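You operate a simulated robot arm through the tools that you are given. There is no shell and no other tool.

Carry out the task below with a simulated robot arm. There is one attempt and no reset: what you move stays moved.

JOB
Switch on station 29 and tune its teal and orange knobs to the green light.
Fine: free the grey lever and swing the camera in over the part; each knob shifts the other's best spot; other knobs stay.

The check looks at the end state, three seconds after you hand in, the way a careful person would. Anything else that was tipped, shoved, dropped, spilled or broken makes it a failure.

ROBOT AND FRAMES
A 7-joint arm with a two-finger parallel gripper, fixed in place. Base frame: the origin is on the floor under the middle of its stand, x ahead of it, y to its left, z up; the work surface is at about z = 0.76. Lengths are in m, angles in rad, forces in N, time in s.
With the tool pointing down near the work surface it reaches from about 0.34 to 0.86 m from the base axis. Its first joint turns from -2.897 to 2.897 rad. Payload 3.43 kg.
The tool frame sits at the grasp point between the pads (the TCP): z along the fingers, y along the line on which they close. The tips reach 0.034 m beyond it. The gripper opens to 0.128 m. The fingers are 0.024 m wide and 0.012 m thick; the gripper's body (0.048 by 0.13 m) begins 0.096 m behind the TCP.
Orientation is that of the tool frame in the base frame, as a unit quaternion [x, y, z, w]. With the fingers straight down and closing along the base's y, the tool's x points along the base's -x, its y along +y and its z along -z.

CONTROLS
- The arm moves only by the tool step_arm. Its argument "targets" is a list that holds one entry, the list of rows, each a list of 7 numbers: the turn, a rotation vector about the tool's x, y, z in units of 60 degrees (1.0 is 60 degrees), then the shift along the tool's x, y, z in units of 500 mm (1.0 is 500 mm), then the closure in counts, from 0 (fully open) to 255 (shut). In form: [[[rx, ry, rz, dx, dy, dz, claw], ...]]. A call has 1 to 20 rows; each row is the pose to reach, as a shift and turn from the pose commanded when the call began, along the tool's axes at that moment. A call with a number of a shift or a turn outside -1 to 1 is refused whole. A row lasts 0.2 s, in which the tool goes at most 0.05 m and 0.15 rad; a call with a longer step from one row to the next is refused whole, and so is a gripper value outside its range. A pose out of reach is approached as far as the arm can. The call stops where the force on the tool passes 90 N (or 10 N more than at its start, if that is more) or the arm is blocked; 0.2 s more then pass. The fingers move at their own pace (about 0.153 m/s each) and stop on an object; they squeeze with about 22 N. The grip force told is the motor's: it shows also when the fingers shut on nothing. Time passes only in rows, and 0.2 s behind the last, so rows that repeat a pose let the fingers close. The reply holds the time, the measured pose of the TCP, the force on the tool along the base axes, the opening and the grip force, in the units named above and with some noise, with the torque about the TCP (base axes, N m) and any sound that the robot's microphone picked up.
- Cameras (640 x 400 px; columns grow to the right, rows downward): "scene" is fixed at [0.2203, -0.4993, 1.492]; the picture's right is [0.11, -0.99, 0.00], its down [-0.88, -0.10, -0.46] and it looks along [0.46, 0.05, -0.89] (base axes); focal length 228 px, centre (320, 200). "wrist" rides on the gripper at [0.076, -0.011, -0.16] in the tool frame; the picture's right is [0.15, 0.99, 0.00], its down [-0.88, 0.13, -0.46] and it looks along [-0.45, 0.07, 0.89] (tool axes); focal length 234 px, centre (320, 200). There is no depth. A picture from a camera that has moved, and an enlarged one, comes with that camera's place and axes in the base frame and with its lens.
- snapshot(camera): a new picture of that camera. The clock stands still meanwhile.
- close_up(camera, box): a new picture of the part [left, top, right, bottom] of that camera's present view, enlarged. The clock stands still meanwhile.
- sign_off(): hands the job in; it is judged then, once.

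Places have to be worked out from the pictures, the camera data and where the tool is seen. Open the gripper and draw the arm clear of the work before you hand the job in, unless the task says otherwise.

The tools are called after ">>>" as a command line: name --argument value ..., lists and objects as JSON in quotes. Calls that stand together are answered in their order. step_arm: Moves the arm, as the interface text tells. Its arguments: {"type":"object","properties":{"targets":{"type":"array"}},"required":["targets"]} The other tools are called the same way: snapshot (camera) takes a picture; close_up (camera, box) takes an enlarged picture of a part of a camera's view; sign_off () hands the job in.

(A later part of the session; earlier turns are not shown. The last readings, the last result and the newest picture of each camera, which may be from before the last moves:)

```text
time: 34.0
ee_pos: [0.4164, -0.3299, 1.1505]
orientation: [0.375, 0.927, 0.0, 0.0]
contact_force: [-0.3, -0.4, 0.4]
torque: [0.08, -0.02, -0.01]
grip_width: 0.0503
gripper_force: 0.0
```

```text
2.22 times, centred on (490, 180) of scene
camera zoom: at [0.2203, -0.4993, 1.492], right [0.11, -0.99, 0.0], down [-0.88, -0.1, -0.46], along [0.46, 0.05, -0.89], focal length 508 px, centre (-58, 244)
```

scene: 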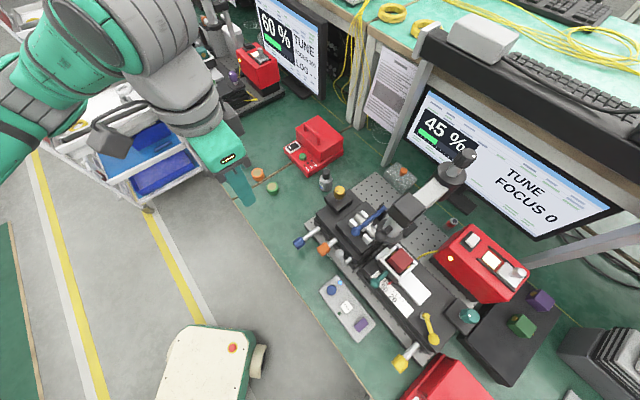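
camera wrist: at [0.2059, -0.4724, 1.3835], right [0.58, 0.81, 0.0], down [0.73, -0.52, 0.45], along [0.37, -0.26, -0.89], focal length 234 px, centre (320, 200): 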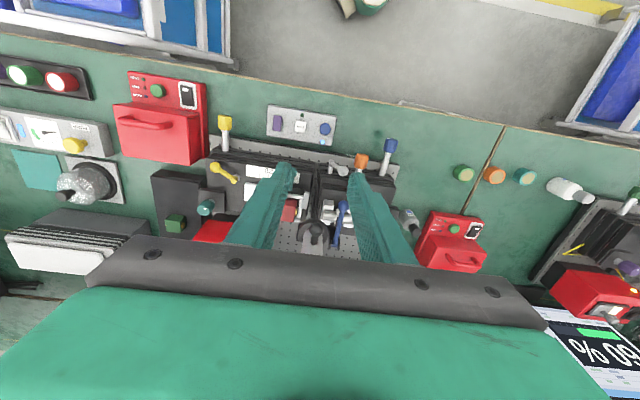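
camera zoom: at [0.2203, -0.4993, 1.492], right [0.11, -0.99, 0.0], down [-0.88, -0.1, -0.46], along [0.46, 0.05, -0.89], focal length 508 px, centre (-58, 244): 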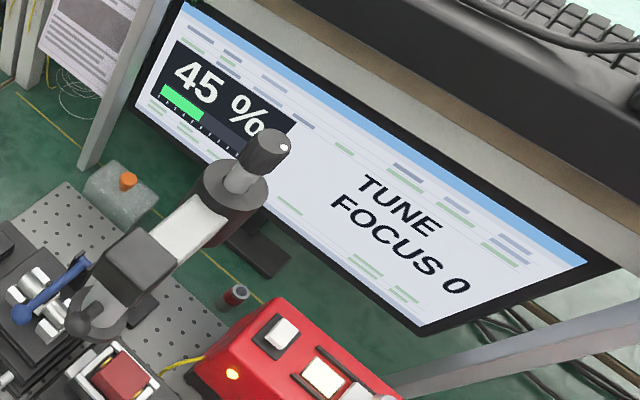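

The camera stands in, yet FOCUS still reads 0. I compare with the running station's camera pose and inspect ours from several angles.

>>> close_up --camera "scene" --box '[350, 170, 490, 280]'

>>> close_up --camera "scene" --box '[190, 0, 310, 110]'

>>> close_up --camera "wrist" --box '[0, 0, 320, 200]'

>>> close_up --camera "wrist" --box '[400, 60, 640, 260]'

```text
3.64 times, centred on (420, 225) of scene
camera zoom: at [0.2203, -0.4993, 1.492], right [0.11, -0.99, 0.0], down [-0.88, -0.1, -0.46], along [0.46, 0.05, -0.89], focal length 831 px, centre (-44, 109)
```

zoom: 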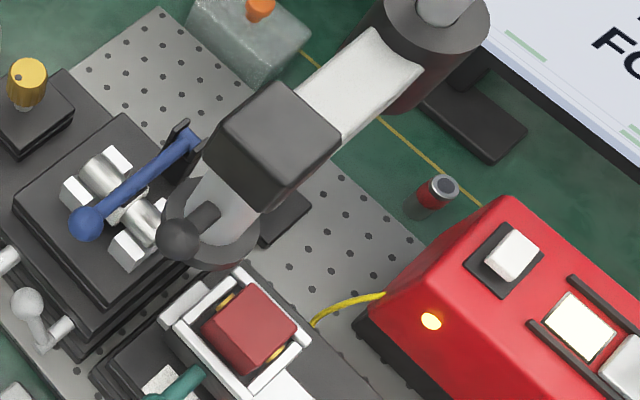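

```text
3.64 times, centred on (250, 55) of scene
camera zoom: at [0.2203, -0.4993, 1.492], right [0.11, -0.99, 0.0], down [-0.88, -0.1, -0.46], along [0.46, 0.05, -0.89], focal length 831 px, centre (574, 727)
```

zoom: 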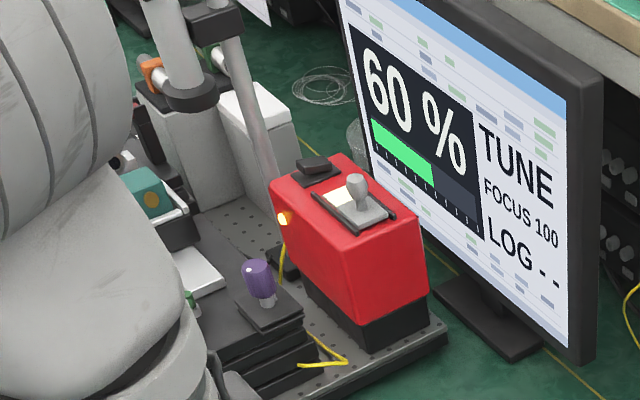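

```text
2.00 times, centred on (160, 100) of wrist
camera zoom: at [0.3562, -0.2851, 1.31], right [0.58, 0.81, 0.0], down [0.72, -0.52, 0.46], along [0.37, -0.27, -0.89], focal length 468 px, centre (640, 400)
```

zoom: 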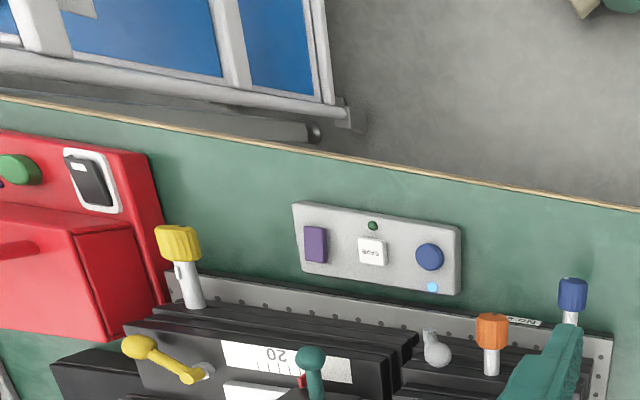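

```text
2.00 times, centred on (520, 160) of wrist
camera zoom: at [0.3562, -0.2851, 1.31], right [0.58, 0.81, 0.0], down [0.72, -0.52, 0.46], along [0.37, -0.27, -0.89], focal length 468 px, centre (-80, 280)
```

zoom: 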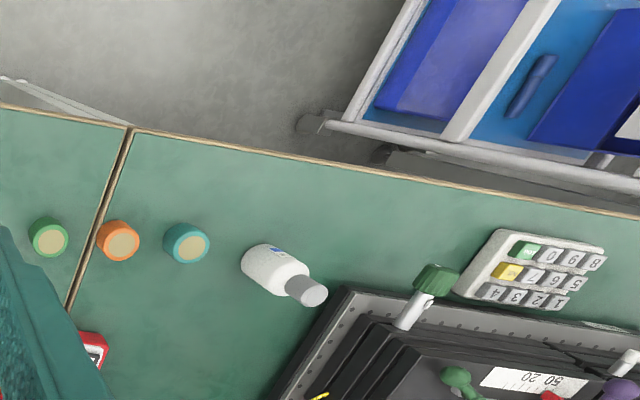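

The camera axis is over the gap between collimator and red block, yet FOCUS shows 0. I want a side view of the camera head relative to the part, so I move to the left side, turning the tool to look along the station.

>>> step_arm --targets '[[[0, 0, 0.14, -0.049, 0.011, 0, 155], [0, 0, 0.28, -0.098, 0.022, 0, 155], [0, 0, 0.42, -0.147, 0.034, 0, 155], [0, 0, 0.56, -0.197, 0.046, 0, 155], [0, 0, 0.7, -0.246, 0.057, 0, 155], [0, 0, 0.84, -0.295, 0.069, 0, 155], [0, 0, 0.98, -0.344, 0.08, 0, 155]]]'

>>> step_arm --targets '[[[0, 0, 0.13, 0, 0, 0, 155], [0, 0, 0.26, 0, 0, 0, 155], [0, 0, 0.39, 0, 0, 0, 155], [0, 0, 0.5, 0, 0, 0, 155]]]'

>>> step_arm --targets '[[[0, -0.13, 0, 0, 0, 0, 155], [0, -0.26, 0, 0, 0, 0, 155], [0, -0.39, 0, 0, 0, 0, 155], [0, -0.52, 0, 0, 0, 0, 155], [0, -0.65, 0, 0, 0, 0, 155]]]'

>>> snapshot --camera "wrist"

>>> snapshot --camera "scene"

```text
time: 35.6
ee_pos: [0.569, -0.4223, 1.1492]
orientation: [0.782, 0.623, -0.001, 0.0]
contact_force: [-0.6, 0.1, 0.1]
torque: [0.04, -0.06, 0.0]
grip_width: 0.0504
gripper_force: 0.0
```

```text
time: 36.6
ee_pos: [0.5716, -0.4219, 1.1488]
orientation: [0.916, 0.4, -0.001, 0.0]
contact_force: [-0.1, 0.4, 0.8]
torque: [-0.01, 0.06, 0.01]
grip_width: 0.0503
gripper_force: 0.0
```

```text
time: 37.8
ee_pos: [0.5694, -0.4204, 1.1496]
orientation: [0.863, 0.378, -0.308, 0.135]
contact_force: [-0.1, 0.0, -0.2]
torque: [-0.03, -0.04, -0.02]
grip_width: 0.0504
gripper_force: 0.1
```

```text
taken
camera wrist: at [0.6716, -0.2961, 1.2252], right [0.8, -0.59, -0.09], down [-0.17, -0.38, 0.91], along [-0.57, -0.71, -0.41], focal length 234 px, centre (320, 200)
```

wrist: 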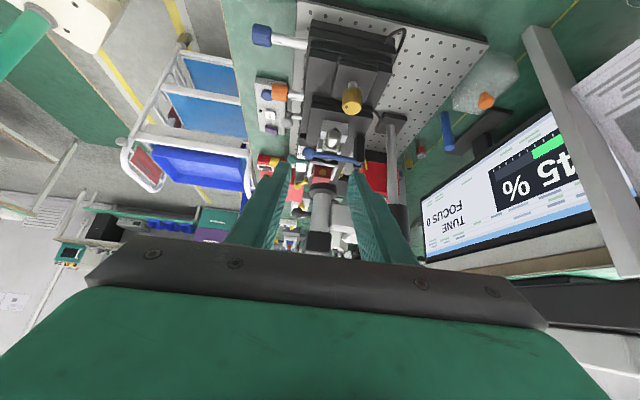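

```text
taken
```

scene: 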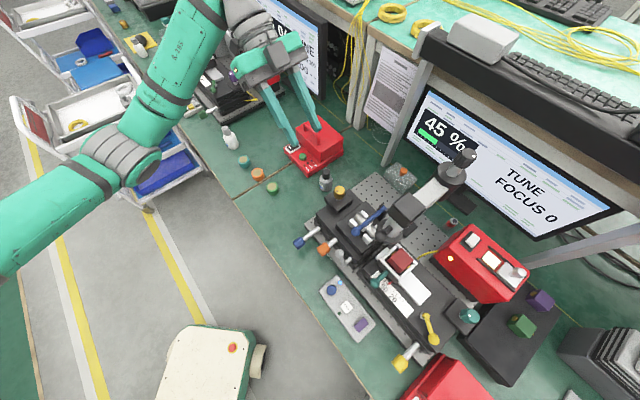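

>>> close_up --camera "wrist" --box '[260, 90, 420, 230]'

>>> close_up --camera "scene" --box '[380, 190, 440, 240]'

```text
2.86 times, centred on (340, 160) of wrist
camera zoom: at [0.6716, -0.2961, 1.2252], right [0.8, -0.59, -0.09], down [-0.17, -0.38, 0.91], along [-0.57, -0.71, -0.41], focal length 669 px, centre (263, 314)
```

zoom: 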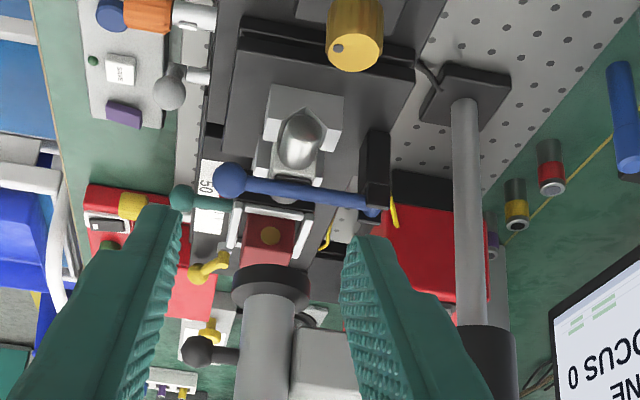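

```text
8.00 times, centred on (410, 215) of scene
camera zoom: at [0.2203, -0.4993, 1.492], right [0.11, -0.99, 0.0], down [-0.88, -0.1, -0.46], along [0.46, 0.05, -0.89], focal length 1828 px, centre (-400, 80)
```

zoom: 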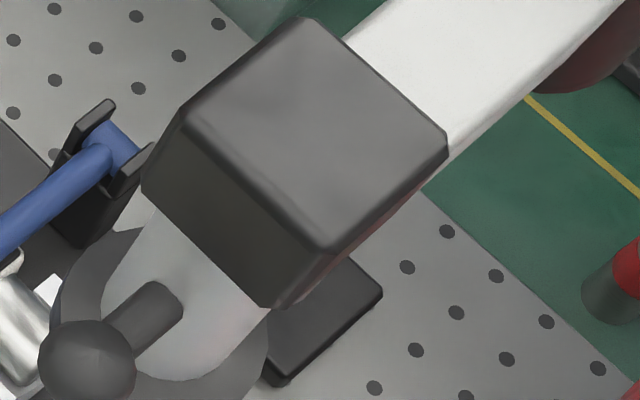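

The camera hangs clear over the gap with nothing blocking it. To understand "FOCUS", I look at how the running station 's camera sits relative to its parts; I level the tool and turn toward it.

>>> step_arm --targets '[[[0, 0.13, 0, 0, 0, 0, 155], [0, 0.26, 0, 0, 0, 0, 155], [0, 0.39, 0, 0, 0, 0, 155], [0, 0.52, 0, 0, 0, 0, 155], [0, 0.65, 0, 0, 0, 0, 155]]]'

>>> step_arm --targets '[[[0, 0, -0.14, 0, 0, -0.03, 155], [0, 0, -0.28, 0, 0, -0.06, 155], [0, 0, -0.42, 0, 0, -0.1, 155], [0, 0, -0.56, 0, 0, -0.14, 155], [0, 0, -0.7, 0, 0, -0.18, 155], [0, 0, -0.84, 0, 0, -0.2, 155], [0, 0, -0.98, 0, 0, -0.2, 155]]]'

>>> step_arm --targets '[[[0, 0, -0.14, 0, 0, 0, 155], [0, 0, -0.28, 0, 0, 0, 155], [0, 0, -0.42, 0, 0, 0, 155], [0, 0, -0.56, 0, 0, 0, 155], [0, 0, -0.7, 0, 0, 0, 155], [0, 0, -0.84, 0, 0, 0, 155], [0, 0, -0.98, 0, 0, 0, 155]]]'

>>> snapshot --camera "wrist"

```text
time: 39.0
ee_pos: [0.5701, -0.4203, 1.1492]
orientation: [0.916, 0.401, 0.0, 0.0]
contact_force: [1.7, 0.4, -0.4]
torque: [-0.02, 0.06, 0.02]
grip_width: 0.0499
gripper_force: 0.1
```

```text
time: 40.6
ee_pos: [0.5701, -0.4204, 1.2498]
orientation: [0.601, 0.799, -0.001, -0.001]
contact_force: [-0.1, -0.4, -0.4]
torque: [0.0, 0.0, 0.03]
grip_width: 0.0503
gripper_force: 0.1
```

```text
time: 42.2
ee_pos: [0.5703, -0.4211, 1.2497]
orientation: [0.13, 0.991, -0.002, 0.0]
contact_force: [0.4, -1.1, 0.3]
torque: [0.03, 0.03, 0.01]
grip_width: 0.0499
gripper_force: 0.0
```

```text
taken
camera wrist: at [0.4955, -0.4119, 1.4095], right [0.12, 0.99, 0.0], down [0.88, -0.1, 0.45], along [0.45, -0.05, -0.89], focal length 234 px, centre (320, 200)
```

wrist: 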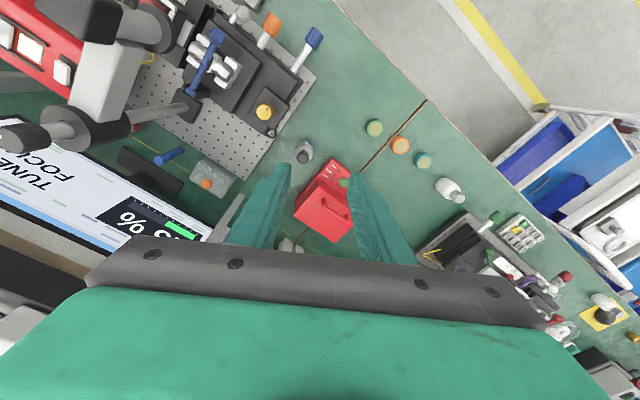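

>>> step_arm --targets '[[[0, -0.06, 0, 0.022, 0.084, 0, 155], [0, -0.12, 0, 0.045, 0.168, 0, 155], [0, -0.18, 0, 0.067, 0.253, 0, 155], [0, -0.25, 0, 0.09, 0.337, 0, 155], [0, -0.31, 0, 0.112, 0.421, 0, 155], [0, -0.37, 0, 0.135, 0.506, 0, 155], [0, -0.44, 0, 0.157, 0.59, 0, 155], [0, -0.5, 0, 0.18, 0.675, 0, 155]]]'

>>> snapshot --camera "wrist"

>>> snapshot --camera "scene"

```text
time: 44.0
ee_pos: [0.5691, -0.0698, 1.2498]
orientation: [0.127, 0.957, -0.034, 0.257]
contact_force: [-0.5, -0.5, 0.4]
torque: [0.06, 0.01, 0.07]
grip_width: 0.05
gripper_force: 0.2
```

```text
taken
camera wrist: at [0.4282, -0.0425, 1.3503], right [0.14, 0.99, -0.07], down [0.55, -0.01, 0.84], along [0.82, -0.16, -0.55], focal length 234 px, centre (320, 200)
```

wrist: 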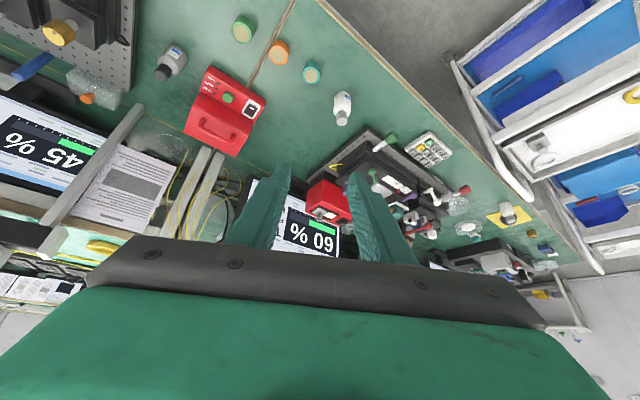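

```text
taken
```

scene: 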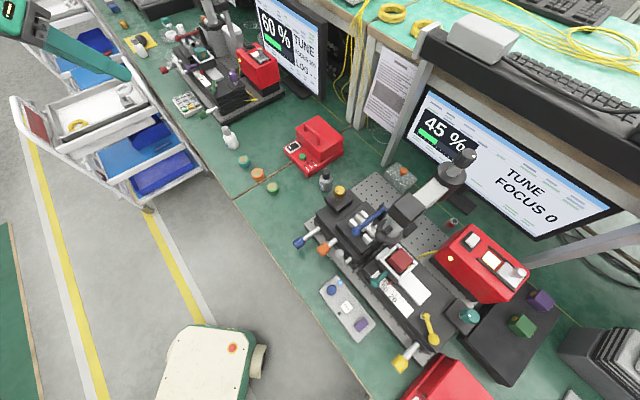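

Now the scene view is free. I zoom on the left station's camera and our own.

>>> close_up --camera "scene" --box '[150, 0, 290, 90]'

>>> close_up --camera "wrist" --box '[280, 120, 500, 280]'

>>> close_up --camera "scene" --box '[300, 130, 500, 260]'

>>> close_up --camera "scene" --box '[310, 270, 390, 340]'

```text
4.44 times, centred on (220, 45) of scene
camera zoom: at [0.2203, -0.4993, 1.492], right [0.11, -0.99, 0.0], down [-0.88, -0.1, -0.46], along [0.46, 0.05, -0.89], focal length 1016 px, centre (764, 889)
```

zoom: 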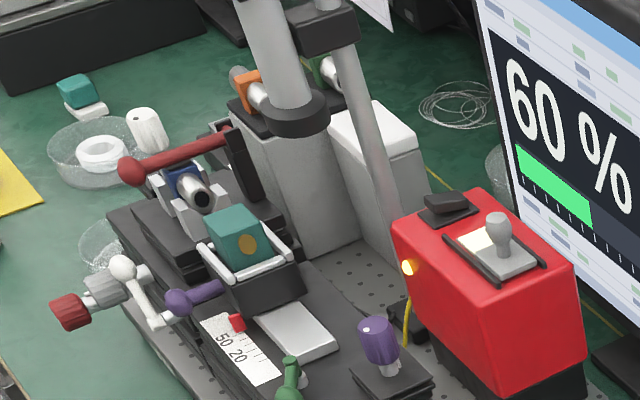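

```text
2.50 times, centred on (390, 200) of wrist
camera zoom: at [0.4282, -0.0425, 1.3503], right [0.14, 0.99, -0.07], down [0.55, -0.01, 0.84], along [0.82, -0.16, -0.55], focal length 585 px, centre (145, 200)
```

zoom: 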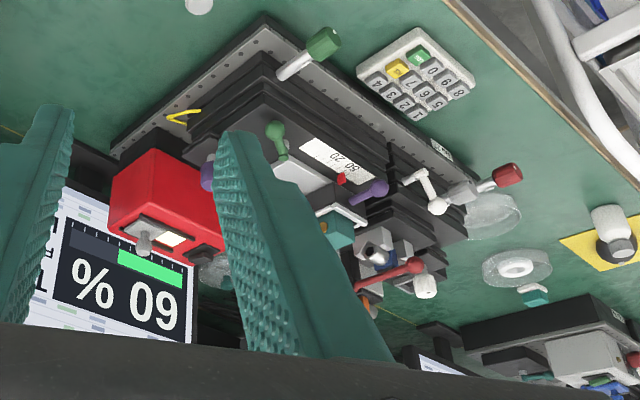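

```text
3.08 times, centred on (400, 195) of scene
camera zoom: at [0.2203, -0.4993, 1.492], right [0.11, -0.99, 0.0], down [-0.88, -0.1, -0.46], along [0.46, 0.05, -0.89], focal length 703 px, centre (74, 215)
```

zoom: 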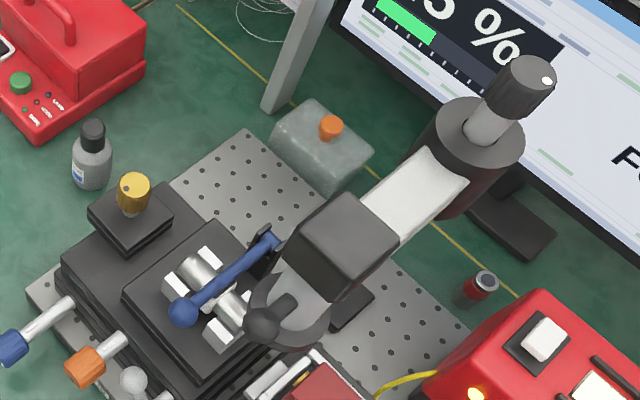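

```text
5.71 times, centred on (350, 305) of scene
camera zoom: at [0.2203, -0.4993, 1.492], right [0.11, -0.99, 0.0], down [-0.88, -0.1, -0.46], along [0.46, 0.05, -0.89], focal length 1306 px, centre (149, -400)
```

zoom: 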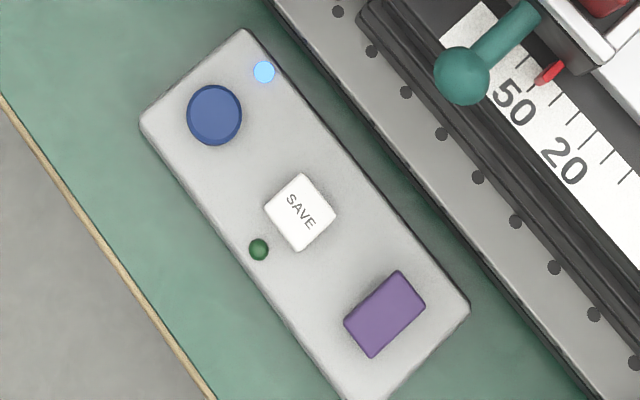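

The left camera is hidden behind my finger; I shut the gripper to see it.

>>> step_arm --targets '[[[0, 0, -0.12, 0, 0, 0, 255], [0, 0, -0.24, 0, 0, 0, 255], [0, 0, -0.3, 0, 0, 0, 255]]]'

>>> snapshot --camera "wrist"

>>> close_up --camera "wrist" --box '[330, 100, 530, 250]'

```text
time: 44.8
ee_pos: [0.5714, -0.0717, 1.2502]
orientation: [-0.025, 0.966, -0.075, 0.248]
contact_force: [-0.2, 0.0, 0.5]
torque: [0.01, -0.02, 0.01]
grip_width: 0.0
gripper_force: 22.0
```

```text
taken
camera wrist: at [0.4289, -0.0674, 1.3542], right [-0.14, 0.96, -0.22], down [0.55, 0.26, 0.79], along [0.82, -0.01, -0.57], focal length 234 px, centre (320, 200)
```

wrist: 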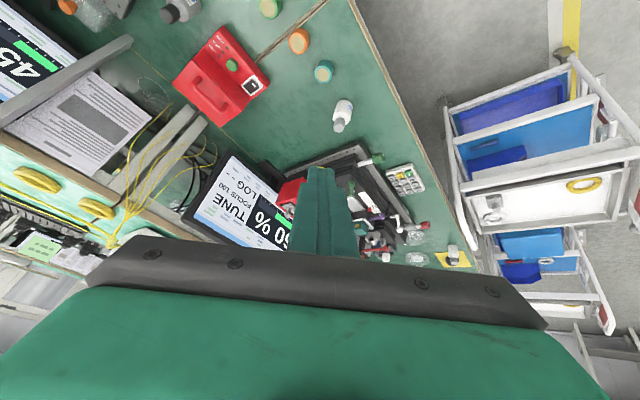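

```text
2.67 times, centred on (430, 175) of wrist
camera zoom: at [0.4289, -0.0674, 1.3542], right [-0.14, 0.96, -0.22], down [0.55, 0.26, 0.79], along [0.82, -0.01, -0.57], focal length 624 px, centre (27, 267)
```

zoom: 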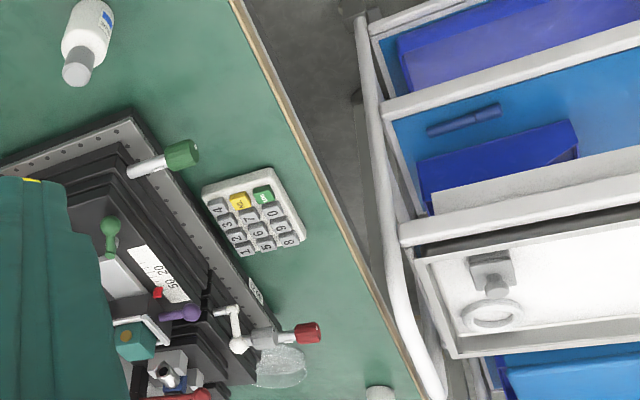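

The left camera is higher in the world, i.e. lower in this image behind the hand; I tilt the tool further up.

>>> step_arm --targets '[[[0, -0.13, 0, 0, 0, 0, 255], [0, -0.26, 0, 0, 0, 0, 255], [0, -0.4, 0, 0, 0, 0, 255]]]'

>>> snapshot --camera "wrist"

>>> close_up --camera "wrist" --box '[200, 60, 460, 240]'

```text
time: 45.6
ee_pos: [0.572, -0.0714, 1.2514]
orientation: [-0.039, 0.893, -0.068, 0.444]
contact_force: [0.6, 0.7, -1.1]
torque: [0.0, 0.0, -0.02]
grip_width: 0.0
gripper_force: 21.9
```

```text
taken
camera wrist: at [0.4001, -0.0785, 1.2875], right [-0.1, 0.96, -0.27], down [0.17, 0.28, 0.94], along [0.98, 0.05, -0.19], focal length 234 px, centre (320, 200)
```

wrist: 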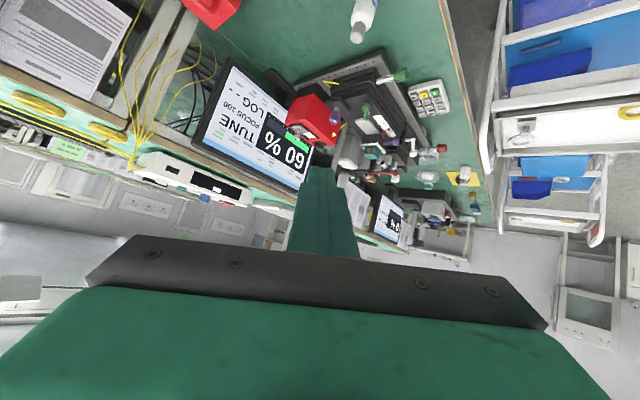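

```text
2.22 times, centred on (330, 150) of wrist
camera zoom: at [0.4001, -0.0785, 1.2875], right [-0.1, 0.96, -0.27], down [0.17, 0.28, 0.94], along [0.98, 0.05, -0.19], focal length 520 px, centre (298, 311)
```

zoom: 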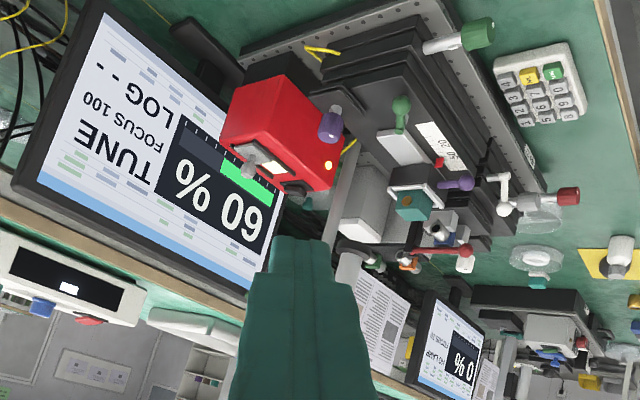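

>>> close_up --camera "wrist" --box '[310, 110, 410, 200]'

>>> step_arm --targets '[[[0, 0, -0.13, 0, -0.1, 0, 255], [0, 0, -0.13, 0, -0.2, 0, 255], [0, 0, -0.13, 0, -0.3, 0, 255]]]'

>>> snapshot --camera "wrist"

```text
4.44 times, centred on (360, 155) of wrist
camera zoom: at [0.4001, -0.0785, 1.2875], right [-0.1, 0.96, -0.27], down [0.17, 0.28, 0.94], along [0.98, 0.05, -0.19], focal length 1041 px, centre (142, 400)
```

zoom: 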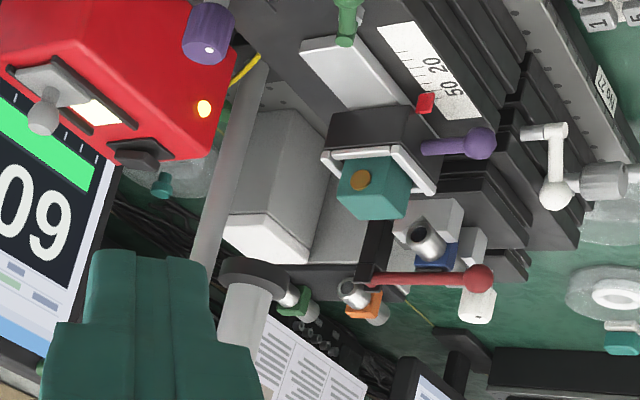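

```text
time: 46.4
ee_pos: [0.573, -0.2185, 1.2732]
orientation: [-0.101, 0.888, -0.098, 0.438]
contact_force: [0.1, 1.1, 0.3]
torque: [-0.02, -0.01, -0.06]
grip_width: 0.0001
gripper_force: 22.4
```

```text
taken
camera wrist: at [0.4029, -0.2362, 1.314], right [-0.18, 0.91, -0.37], down [0.15, 0.4, 0.91], along [0.97, 0.11, -0.21], focal length 234 px, centre (320, 200)
```

wrist: 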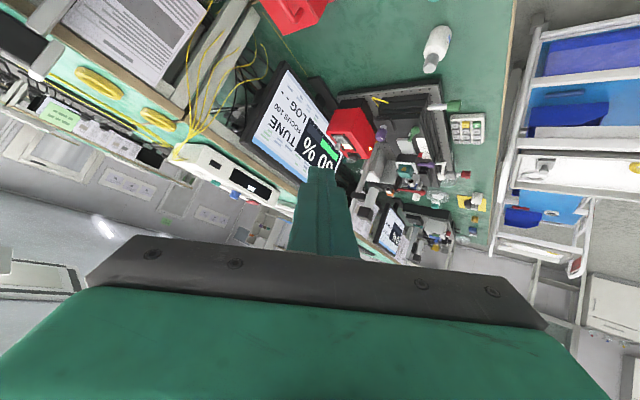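

The left station tells little about focus, so I move on with tuning and will watch FOCUS too. The orange knob (axis along the depth direction, centre ≈ (n 0.625, l -0.068, z 0.866)) is best turned from the front with a horizontal tool in front of the table edge, so I move there in stages.

>>> step_arm --targets '[[[0.09, -0.06, 0.063, 0.085, -0.036, -0.011, 155], [0.18, -0.12, 0.126, 0.17, -0.072, -0.022, 155], [0.27, -0.18, 0.189, 0.255, -0.109, -0.034, 155], [0.361, -0.24, 0.252, 0.34, -0.145, -0.045, 155], [0.451, -0.3, 0.315, 0.425, -0.181, -0.056, 155], [0.541, -0.36, 0.378, 0.51, -0.217, -0.067, 155], [0.631, -0.42, 0.441, 0.596, -0.254, -0.078, 155], [0.7217, -0.4806, 0.5037, 0.6808, -0.2898, -0.0896, 155]]]'

>>> snapshot --camera "scene"

>>> snapshot --camera "wrist"

```text
time: 48.2
ee_pos: [0.3444, -0.4425, 1.0801]
orientation: [0.273, 0.653, -0.271, 0.652]
contact_force: [-0.1, -0.1, -0.6]
torque: [0.01, -0.01, 0.04]
grip_width: 0.0503
gripper_force: 0.1
out of reach, approached as far as the arm can: row 3, 4, 5, 6, 7
```

```text
taken
```

scene: 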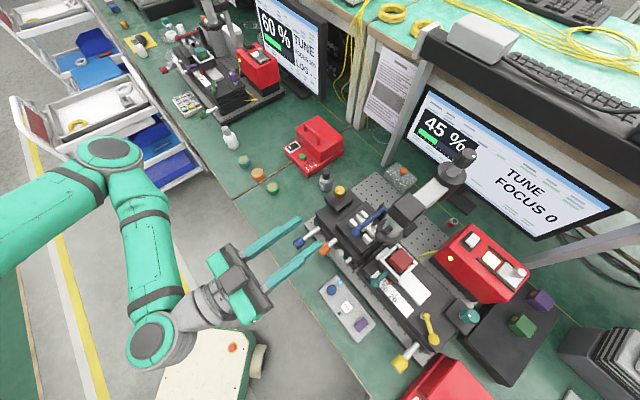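

```text
taken
camera wrist: at [0.2252, -0.3373, 1.0046], right [0.7, 0.7, -0.15], down [-0.23, 0.41, 0.88], along [0.67, -0.58, 0.45], focal length 234 px, centre (320, 200)
```

wrist: 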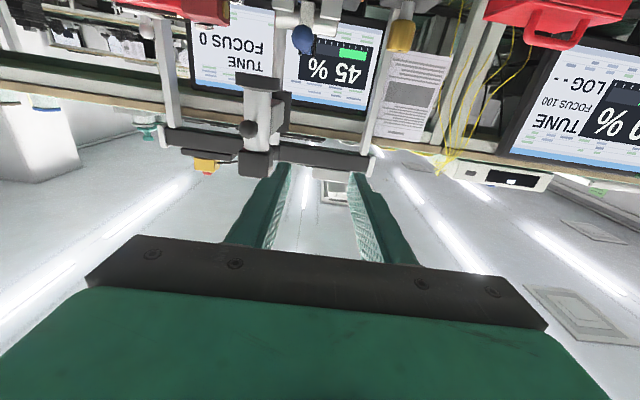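

The horizontal pose is reachable and the monitor stays visible. I roll the tool 90° so the fingers will go above and below the orange knob (keeping clear of the blue one).

>>> step_arm --targets '[[[0, 0, -0.14, 0, 0, 0, 155], [0, 0, -0.28, 0, 0, 0, 155], [0, 0, -0.42, 0, 0, 0, 155], [0, 0, -0.56, 0, 0, 0, 155], [0, 0, -0.7, 0, 0, 0, 155], [0, 0, -0.84, 0, 0, 0, 155], [0, 0, -0.98, 0, 0, 0, 155]]]'

>>> step_arm --targets '[[[0, 0, -0.13, 0, 0, 0, 155], [0, 0, -0.26, 0, 0, 0, 155], [0, 0, -0.39, 0, 0, 0, 155], [0, 0, -0.52, 0, 0, 0, 155]]]'

>>> snapshot --camera "wrist"

>>> snapshot --camera "scene"

```text
time: 49.8
ee_pos: [0.3482, -0.4445, 1.0807]
orientation: [-0.084, 0.703, -0.557, 0.434]
contact_force: [-0.3, 0.0, 0.1]
torque: [0.02, 0.05, 0.01]
grip_width: 0.0501
gripper_force: 0.0
```

```text
time: 50.8
ee_pos: [0.3472, -0.4452, 1.0793]
orientation: [-0.271, 0.654, -0.653, 0.269]
contact_force: [-0.6, 0.3, 0.4]
torque: [0.0, 0.03, -0.03]
grip_width: 0.05
gripper_force: 0.0
```

```text
taken
camera wrist: at [0.182, -0.3851, 1.0917], right [-0.11, -0.1, -0.99], down [0.3, 0.94, -0.13], along [0.95, -0.31, -0.07], focal length 234 px, centre (320, 200)
```

wrist: 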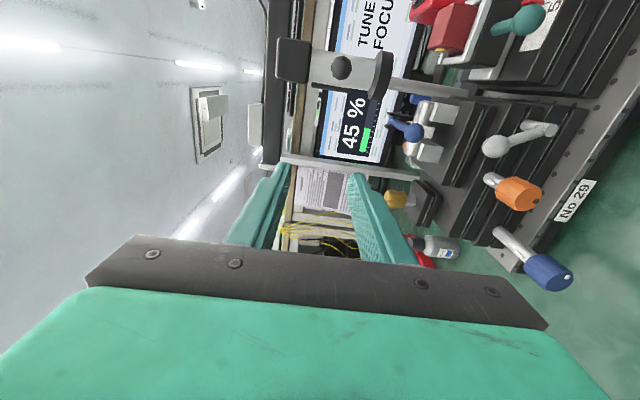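

```text
taken
```

scene: 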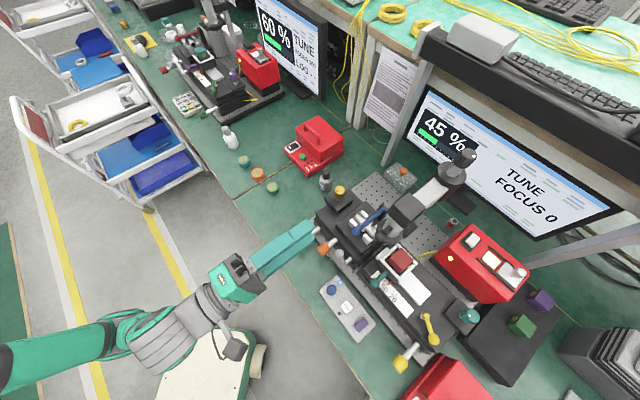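

The roll worked (no limit). The wrist camera now views the knobs from the front; I zoom to locate the orange knob relative to the tool.

>>> close_up --camera "wrist" --box '[460, 140, 620, 300]'

>>> close_up --camera "wrist" --box '[270, 20, 470, 180]'

```text
2.50 times, centred on (540, 220) of wrist
camera zoom: at [0.182, -0.3851, 1.0917], right [-0.11, -0.1, -0.99], down [0.3, 0.94, -0.13], along [0.95, -0.31, -0.07], focal length 585 px, centre (-230, 150)
```

zoom: 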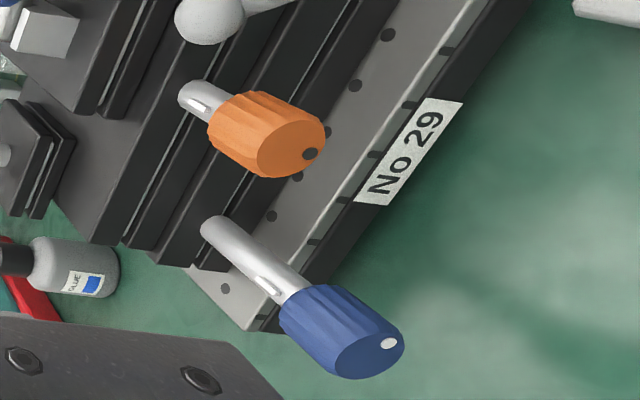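

```text
2.50 times, centred on (370, 100) of wrist
camera zoom: at [0.182, -0.3851, 1.0917], right [-0.11, -0.1, -0.99], down [0.3, 0.94, -0.13], along [0.95, -0.31, -0.07], focal length 585 px, centre (195, 450)
```

zoom: 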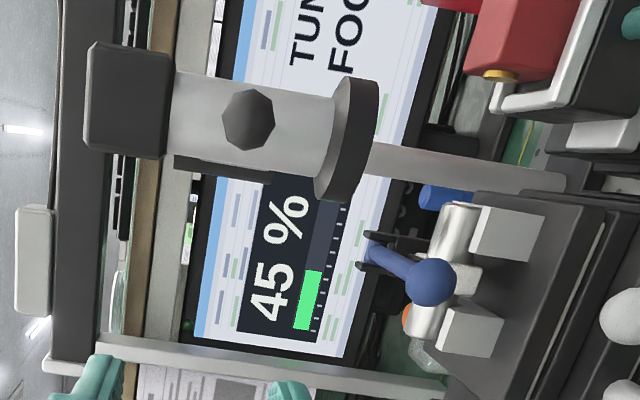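

The knob axis lies 0.213 m below the tool axis at almost the same lateral place. I lower in front of it.

>>> step_arm --targets '[[[0, 0, 0, 0.001, 0.085, 0, 155], [0, 0, 0, 0.001, 0.17, 0, 155], [0, 0, 0, 0.002, 0.255, 0, 155], [0, 0, 0, 0.002, 0.34, 0, 155], [0, 0, 0, 0.002, 0.4266, 0, 155]]]'

>>> snapshot --camera "wrist"

>>> snapshot --camera "scene"

```text
time: 52.0
ee_pos: [0.3446, -0.4442, 0.8661]
orientation: [-0.27, 0.654, -0.653, 0.269]
contact_force: [1.1, -0.4, -0.2]
torque: [-0.04, -0.04, -0.03]
grip_width: 0.0504
gripper_force: 0.1
```

```text
taken
camera wrist: at [0.1801, -0.3848, 0.8774], right [-0.1, -0.1, -0.99], down [0.3, 0.94, -0.13], along [0.95, -0.31, -0.07], focal length 234 px, centre (320, 200)
```

wrist: 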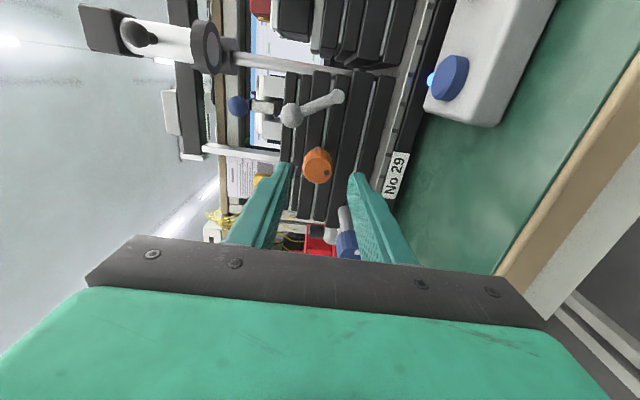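

```text
taken
```

scene: 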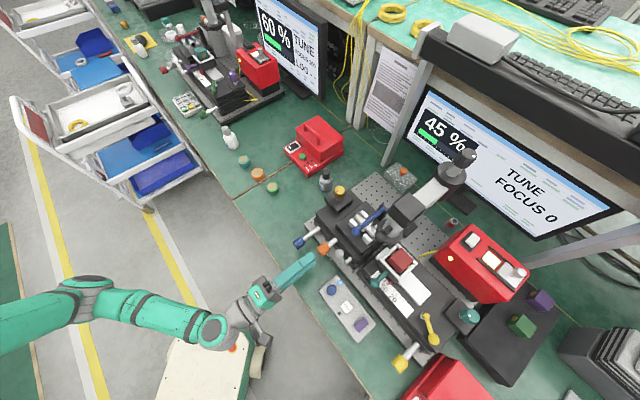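

>>> close_up --camera "wrist" --box '[250, 110, 410, 230]'

>>> close_up --camera "scene" --box '[270, 220, 350, 280]'

```text
3.33 times, centred on (330, 170) of wrist
camera zoom: at [0.1801, -0.3848, 0.8774], right [-0.1, -0.1, -0.99], down [0.3, 0.94, -0.13], along [0.95, -0.31, -0.07], focal length 781 px, centre (287, 300)
```

zoom: 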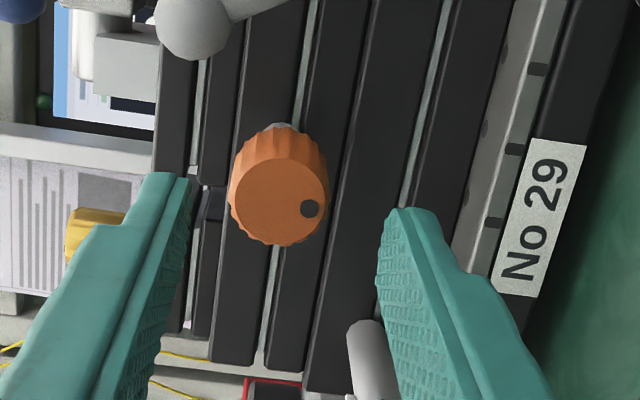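

```text
6.67 times, centred on (310, 250) of scene
camera zoom: at [0.2203, -0.4993, 1.492], right [0.11, -0.99, 0.0], down [-0.88, -0.1, -0.46], along [0.46, 0.05, -0.89], focal length 1523 px, centre (387, -133)
```

zoom: 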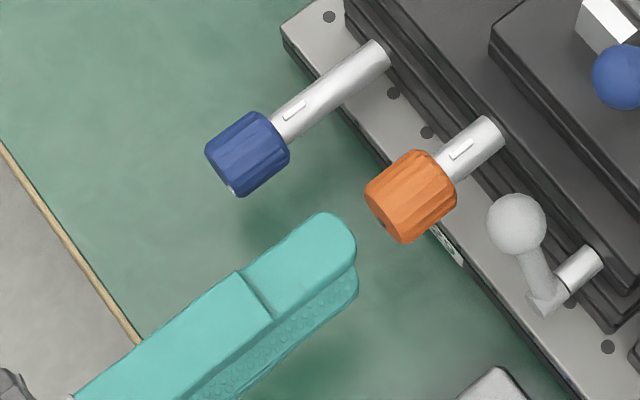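

The knob is centred between the fingers within a millimetre. I advance 4.2 cm and close gently on it.

>>> step_arm --targets '[[[0, 0, 0, 0, 0, 0.03, 155], [0, 0, 0, 0, 0, 0.06, 155], [0, 0, 0, 0, 0, 0.084, 155]]]'

>>> step_arm --targets '[[[0, 0, 0, 0, 0, 0, 255], [0, 0, 0, 0, 0, 0, 255]]]'

>>> close_up --camera "wrist" --box '[250, 110, 410, 230]'

>>> close_up --camera "scene" --box '[390, 90, 620, 240]'

```text
time: 52.8
ee_pos: [0.3746, -0.4739, 0.866]
orientation: [-0.269, 0.654, -0.653, 0.27]
contact_force: [0.5, -0.3, 0.5]
torque: [0.01, 0.02, -0.02]
grip_width: 0.0504
gripper_force: 0.1
```

```text
time: 53.4
ee_pos: [0.3752, -0.4751, 0.8674]
orientation: [0.27, -0.653, 0.654, -0.271]
contact_force: [10.0, -13.7, 23.4]
torque: [-0.24, -0.24, -0.45]
grip_width: 0.0299
gripper_force: 44.8
```

```text
3.33 times, centred on (330, 170) of wrist
camera zoom: at [0.2103, -0.4148, 0.8788], right [-0.1, -0.1, -0.99], down [0.3, 0.94, -0.13], along [0.95, -0.31, -0.07], focal length 781 px, centre (287, 300)
```

zoom: 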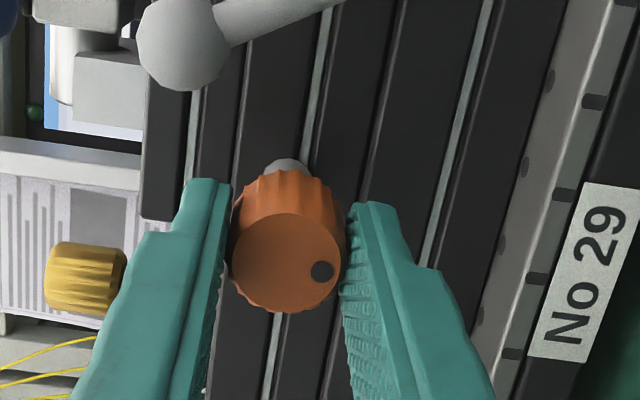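

```text
2.67 times, centred on (505, 165) of scene
camera zoom: at [0.2203, -0.4993, 1.492], right [0.11, -0.99, 0.0], down [-0.88, -0.1, -0.46], along [0.46, 0.05, -0.89], focal length 609 px, centre (-173, 293)
```

zoom: 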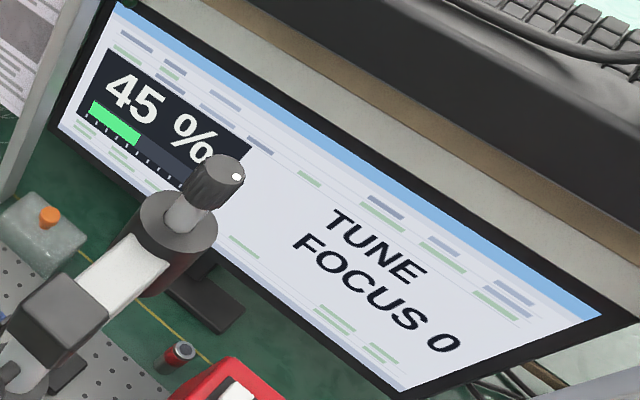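

Gripped at 30 mm width, but there is a 23 N upward load, meaning the knob centre is slightly above my tool axis. I nudge up about 1.5 mm to relax it.

>>> step_arm --targets '[[[0, 0, 0, 0, -0.003, 0, 255]]]'

```text
time: 53.8
ee_pos: [0.3751, -0.4743, 0.8676]
orientation: [-0.27, 0.654, -0.653, 0.271]
contact_force: [7.1, -3.4, 16.5]
torque: [-0.58, -0.54, -1.05]
grip_width: 0.0296
gripper_force: 44.9
```

>>> step_arm --targets '[[[0, 0, 0, 0, -0.003, 0, 255], [0, 0, 0, 0, -0.003, 0, 255]]]'

```text
time: 54.4
ee_pos: [0.3761, -0.4752, 0.8679]
orientation: [-0.27, 0.655, -0.652, 0.27]
contact_force: [-2.5, 5.5, 1.2]
torque: [-0.34, -0.37, 0.42]
grip_width: 0.0295
gripper_force: 44.9
```

Forces are now small. I turn the knob +15° (about the axis pointing into the station) and read the monitor.

>>> step_arm --targets '[[[0, 0, 0.0833, 0, 0, 0, 255], [0, 0, 0.1667, 0, 0, 0, 255], [0, 0, 0.25, 0, 0, 0, 255]]]'

>>> close_up --camera "wrist" --box '[250, 110, 410, 230]'

>>> close_up --camera "scene" --box '[390, 90, 620, 240]'

```text
time: 55.2
ee_pos: [0.3752, -0.4735, 0.868]
orientation: [-0.183, 0.686, -0.61, 0.353]
contact_force: [-9.9, 16.6, -14.8]
torque: [-0.17, -0.13, 0.6]
grip_width: 0.0297
gripper_force: 44.5
```

```text
3.33 times, centred on (330, 170) of wrist
camera zoom: at [0.2101, -0.415, 0.8598], right [0.08, 0.09, -0.99], down [0.31, 0.95, 0.11], along [0.95, -0.31, 0.05], focal length 781 px, centre (287, 300)
```

zoom: 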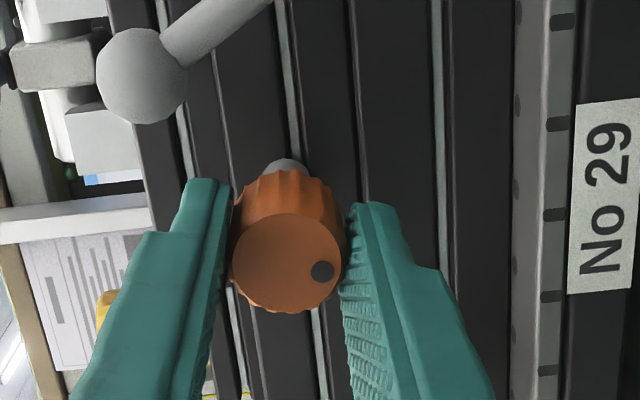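

```text
2.67 times, centred on (505, 165) of scene
camera zoom: at [0.2203, -0.4993, 1.492], right [0.11, -0.99, 0.0], down [-0.88, -0.1, -0.46], along [0.46, 0.05, -0.89], focal length 609 px, centre (-173, 293)
```

zoom: 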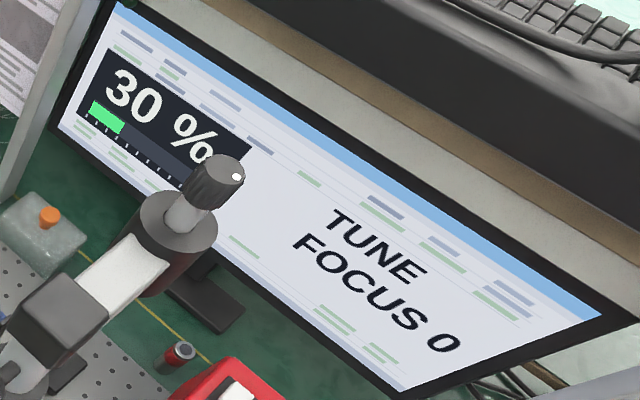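

The knob is live: +15° dropped the signal from 45 % to 30 %. I turn the other way, to -15° from the start.

>>> step_arm --targets '[[[0, 0, -0.0833, 0, 0, 0, 255], [0, 0, -0.1667, 0, 0, 0, 255], [0, 0, -0.25, 0, 0, 0, 255], [0, 0, -0.3333, 0, 0, 0, 255], [0, 0, -0.4167, 0, 0, 0, 255], [0, 0, -0.5, 0, 0, 0, 255]]]'

>>> close_up --camera "scene" --box '[390, 90, 620, 240]'

>>> close_up --camera "wrist" --box '[250, 110, 410, 230]'

```text
time: 56.6
ee_pos: [0.3761, -0.4746, 0.8684]
orientation: [0.353, -0.614, 0.682, -0.181]
contact_force: [-13.7, 6.5, -29.6]
torque: [0.08, 0.12, 0.51]
grip_width: 0.0299
gripper_force: 44.9
```

```text
2.67 times, centred on (505, 165) of scene
camera zoom: at [0.2203, -0.4993, 1.492], right [0.11, -0.99, 0.0], down [-0.88, -0.1, -0.46], along [0.46, 0.05, -0.89], focal length 609 px, centre (-173, 293)
```

zoom: 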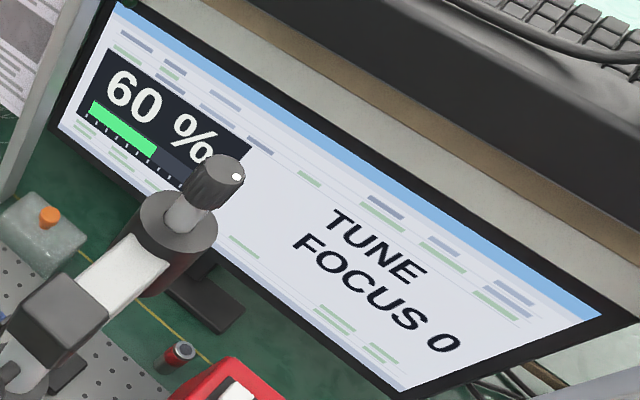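

```text
3.33 times, centred on (330, 170) of wrist
camera zoom: at [0.2144, -0.4113, 0.8992], right [-0.28, -0.28, -0.92], down [0.26, 0.9, -0.35], along [0.92, -0.34, -0.18], focal length 781 px, centre (287, 300)
```

zoom: 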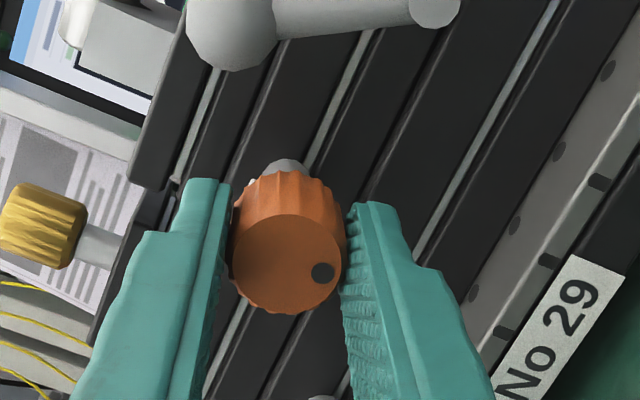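

60 % at -15°: the right direction. I go on another -15°, lowering 1.5 mm to relieve the side load.

>>> step_arm --targets '[[[0, 0, -0.0833, 0, 0.002, 0, 255], [0, 0, -0.1667, 0, 0.003, 0, 255], [0, 0, -0.25, 0, 0.003, 0, 255]]]'

>>> close_up --camera "scene" --box '[390, 90, 620, 240]'

```text
time: 57.3
ee_pos: [0.3788, -0.4817, 0.8698]
orientation: [0.406, -0.59, 0.688, -0.116]
contact_force: [-7.5, -3.6, -5.4]
torque: [-0.7, -0.64, 1.5]
grip_width: 0.0302
gripper_force: 45.2
out of reach, approached as far as the arm can: row 2, 3
stopped in row 3: the force on the tool passed its limit at 125 N (the readings are from after the stop); the commanded pose is now the measured one
```

```text
2.67 times, centred on (505, 165) of scene
camera zoom: at [0.2203, -0.4993, 1.492], right [0.11, -0.99, 0.0], down [-0.88, -0.1, -0.46], along [0.46, 0.05, -0.89], focal length 609 px, centre (-173, 293)
```

zoom: 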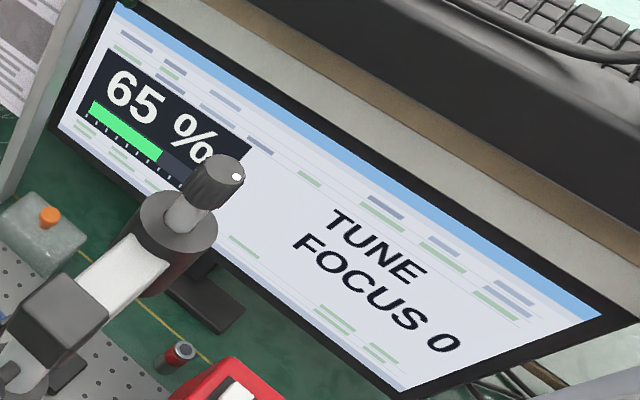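

I hit a wrist limit there (force spike, stopped); the knob stands at 65 %. I open the fingers, and will roll back for another stroke staying within the reachable range.

>>> step_arm --targets '[[[0, 0, 0, 0, 0, 0, 155], [0, 0, 0, 0, 0, 0, 155]]]'

>>> close_up --camera "wrist" --box '[250, 110, 410, 230]'

>>> snapshot --camera "scene"

```text
time: 57.9
ee_pos: [0.3809, -0.4814, 0.8691]
orientation: [0.407, -0.59, 0.688, -0.117]
contact_force: [-0.2, 0.4, 0.4]
torque: [-0.03, -0.01, 0.03]
grip_width: 0.0504
gripper_force: 0.0
```

```text
3.33 times, centred on (330, 170) of wrist
camera zoom: at [0.2258, -0.4126, 0.9164], right [-0.41, -0.37, -0.83], down [0.21, 0.85, -0.48], along [0.89, -0.37, -0.27], focal length 781 px, centre (287, 300)
```

zoom: 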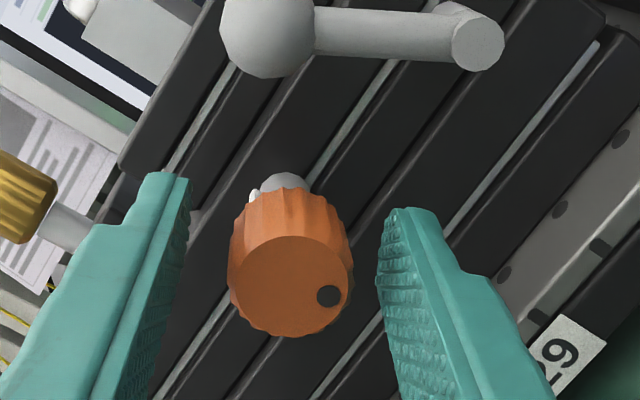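

```text
taken
```

scene: 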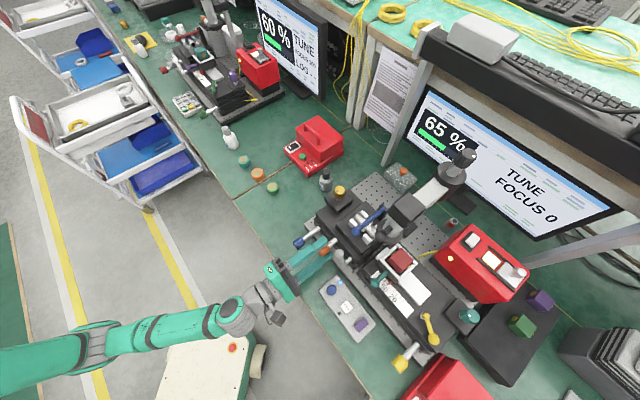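

Forces are zero and the knob is centred within 2 mm. I roll the open fingers back 57°, recentre and regrip.

>>> step_arm --targets '[[[0, 0, 0, 0, 0.004, -0.017, 155], [0, 0, 0.14, 0, 0.004, -0.017, 155], [0, 0, 0.28, 0, 0.004, -0.017, 155], [0, 0, 0.42, 0, 0.004, -0.017, 155], [0, 0, 0.56, 0, 0.004, -0.017, 155], [0, 0, 0.7, 0, 0.004, -0.017, 155], [0, 0, 0.84, 0, 0.004, -0.017, 155], [0, 0, 0.95, 0, 0.004, -0.017, 155]]]'

>>> close_up --camera "wrist" --box '[250, 110, 410, 230]'

>>> close_up --camera "scene" --box '[270, 220, 350, 280]'

```text
time: 59.7
ee_pos: [0.375, -0.4757, 0.8677]
orientation: [-0.076, 0.712, -0.548, 0.432]
contact_force: [-0.7, 0.2, -0.4]
torque: [0.0, -0.01, 0.03]
grip_width: 0.0502
gripper_force: 0.1
out of reach, approached as far as the arm can: row 1
```

```text
3.33 times, centred on (330, 170) of wrist
camera zoom: at [0.2138, -0.4099, 0.8418], right [0.27, 0.3, -0.92], down [0.27, 0.89, 0.37], along [0.92, -0.35, 0.16], focal length 781 px, centre (287, 300)
```

zoom: 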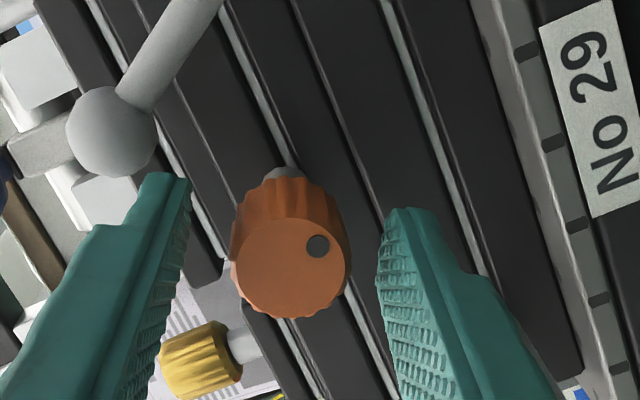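

```text
6.67 times, centred on (310, 250) of scene
camera zoom: at [0.2203, -0.4993, 1.492], right [0.11, -0.99, 0.0], down [-0.88, -0.1, -0.46], along [0.46, 0.05, -0.89], focal length 1523 px, centre (387, -133)
```

zoom: 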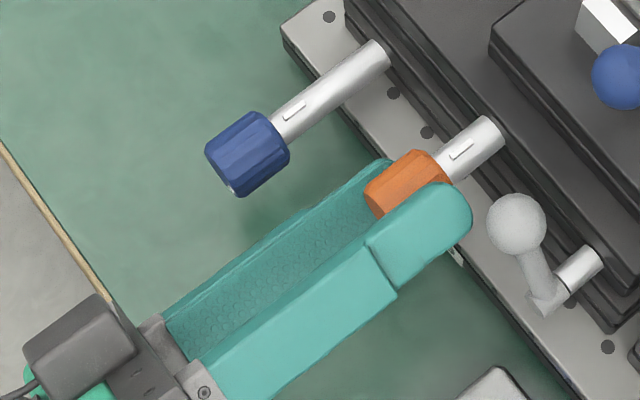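

Centred to 1–2 mm. I correct that and close again.

>>> step_arm --targets '[[[0, 0, 0, 0, 0.003, 0, 155], [0, 0, 0, 0, 0.003, 0, 255], [0, 0, 0, 0, 0.003, 0, 255]]]'

```text
time: 60.5
ee_pos: [0.3741, -0.4762, 0.8668]
orientation: [-0.076, 0.712, -0.549, 0.432]
contact_force: [4.2, -5.3, 5.0]
torque: [-0.77, -0.76, -0.73]
grip_width: 0.0295
gripper_force: 45.2
```

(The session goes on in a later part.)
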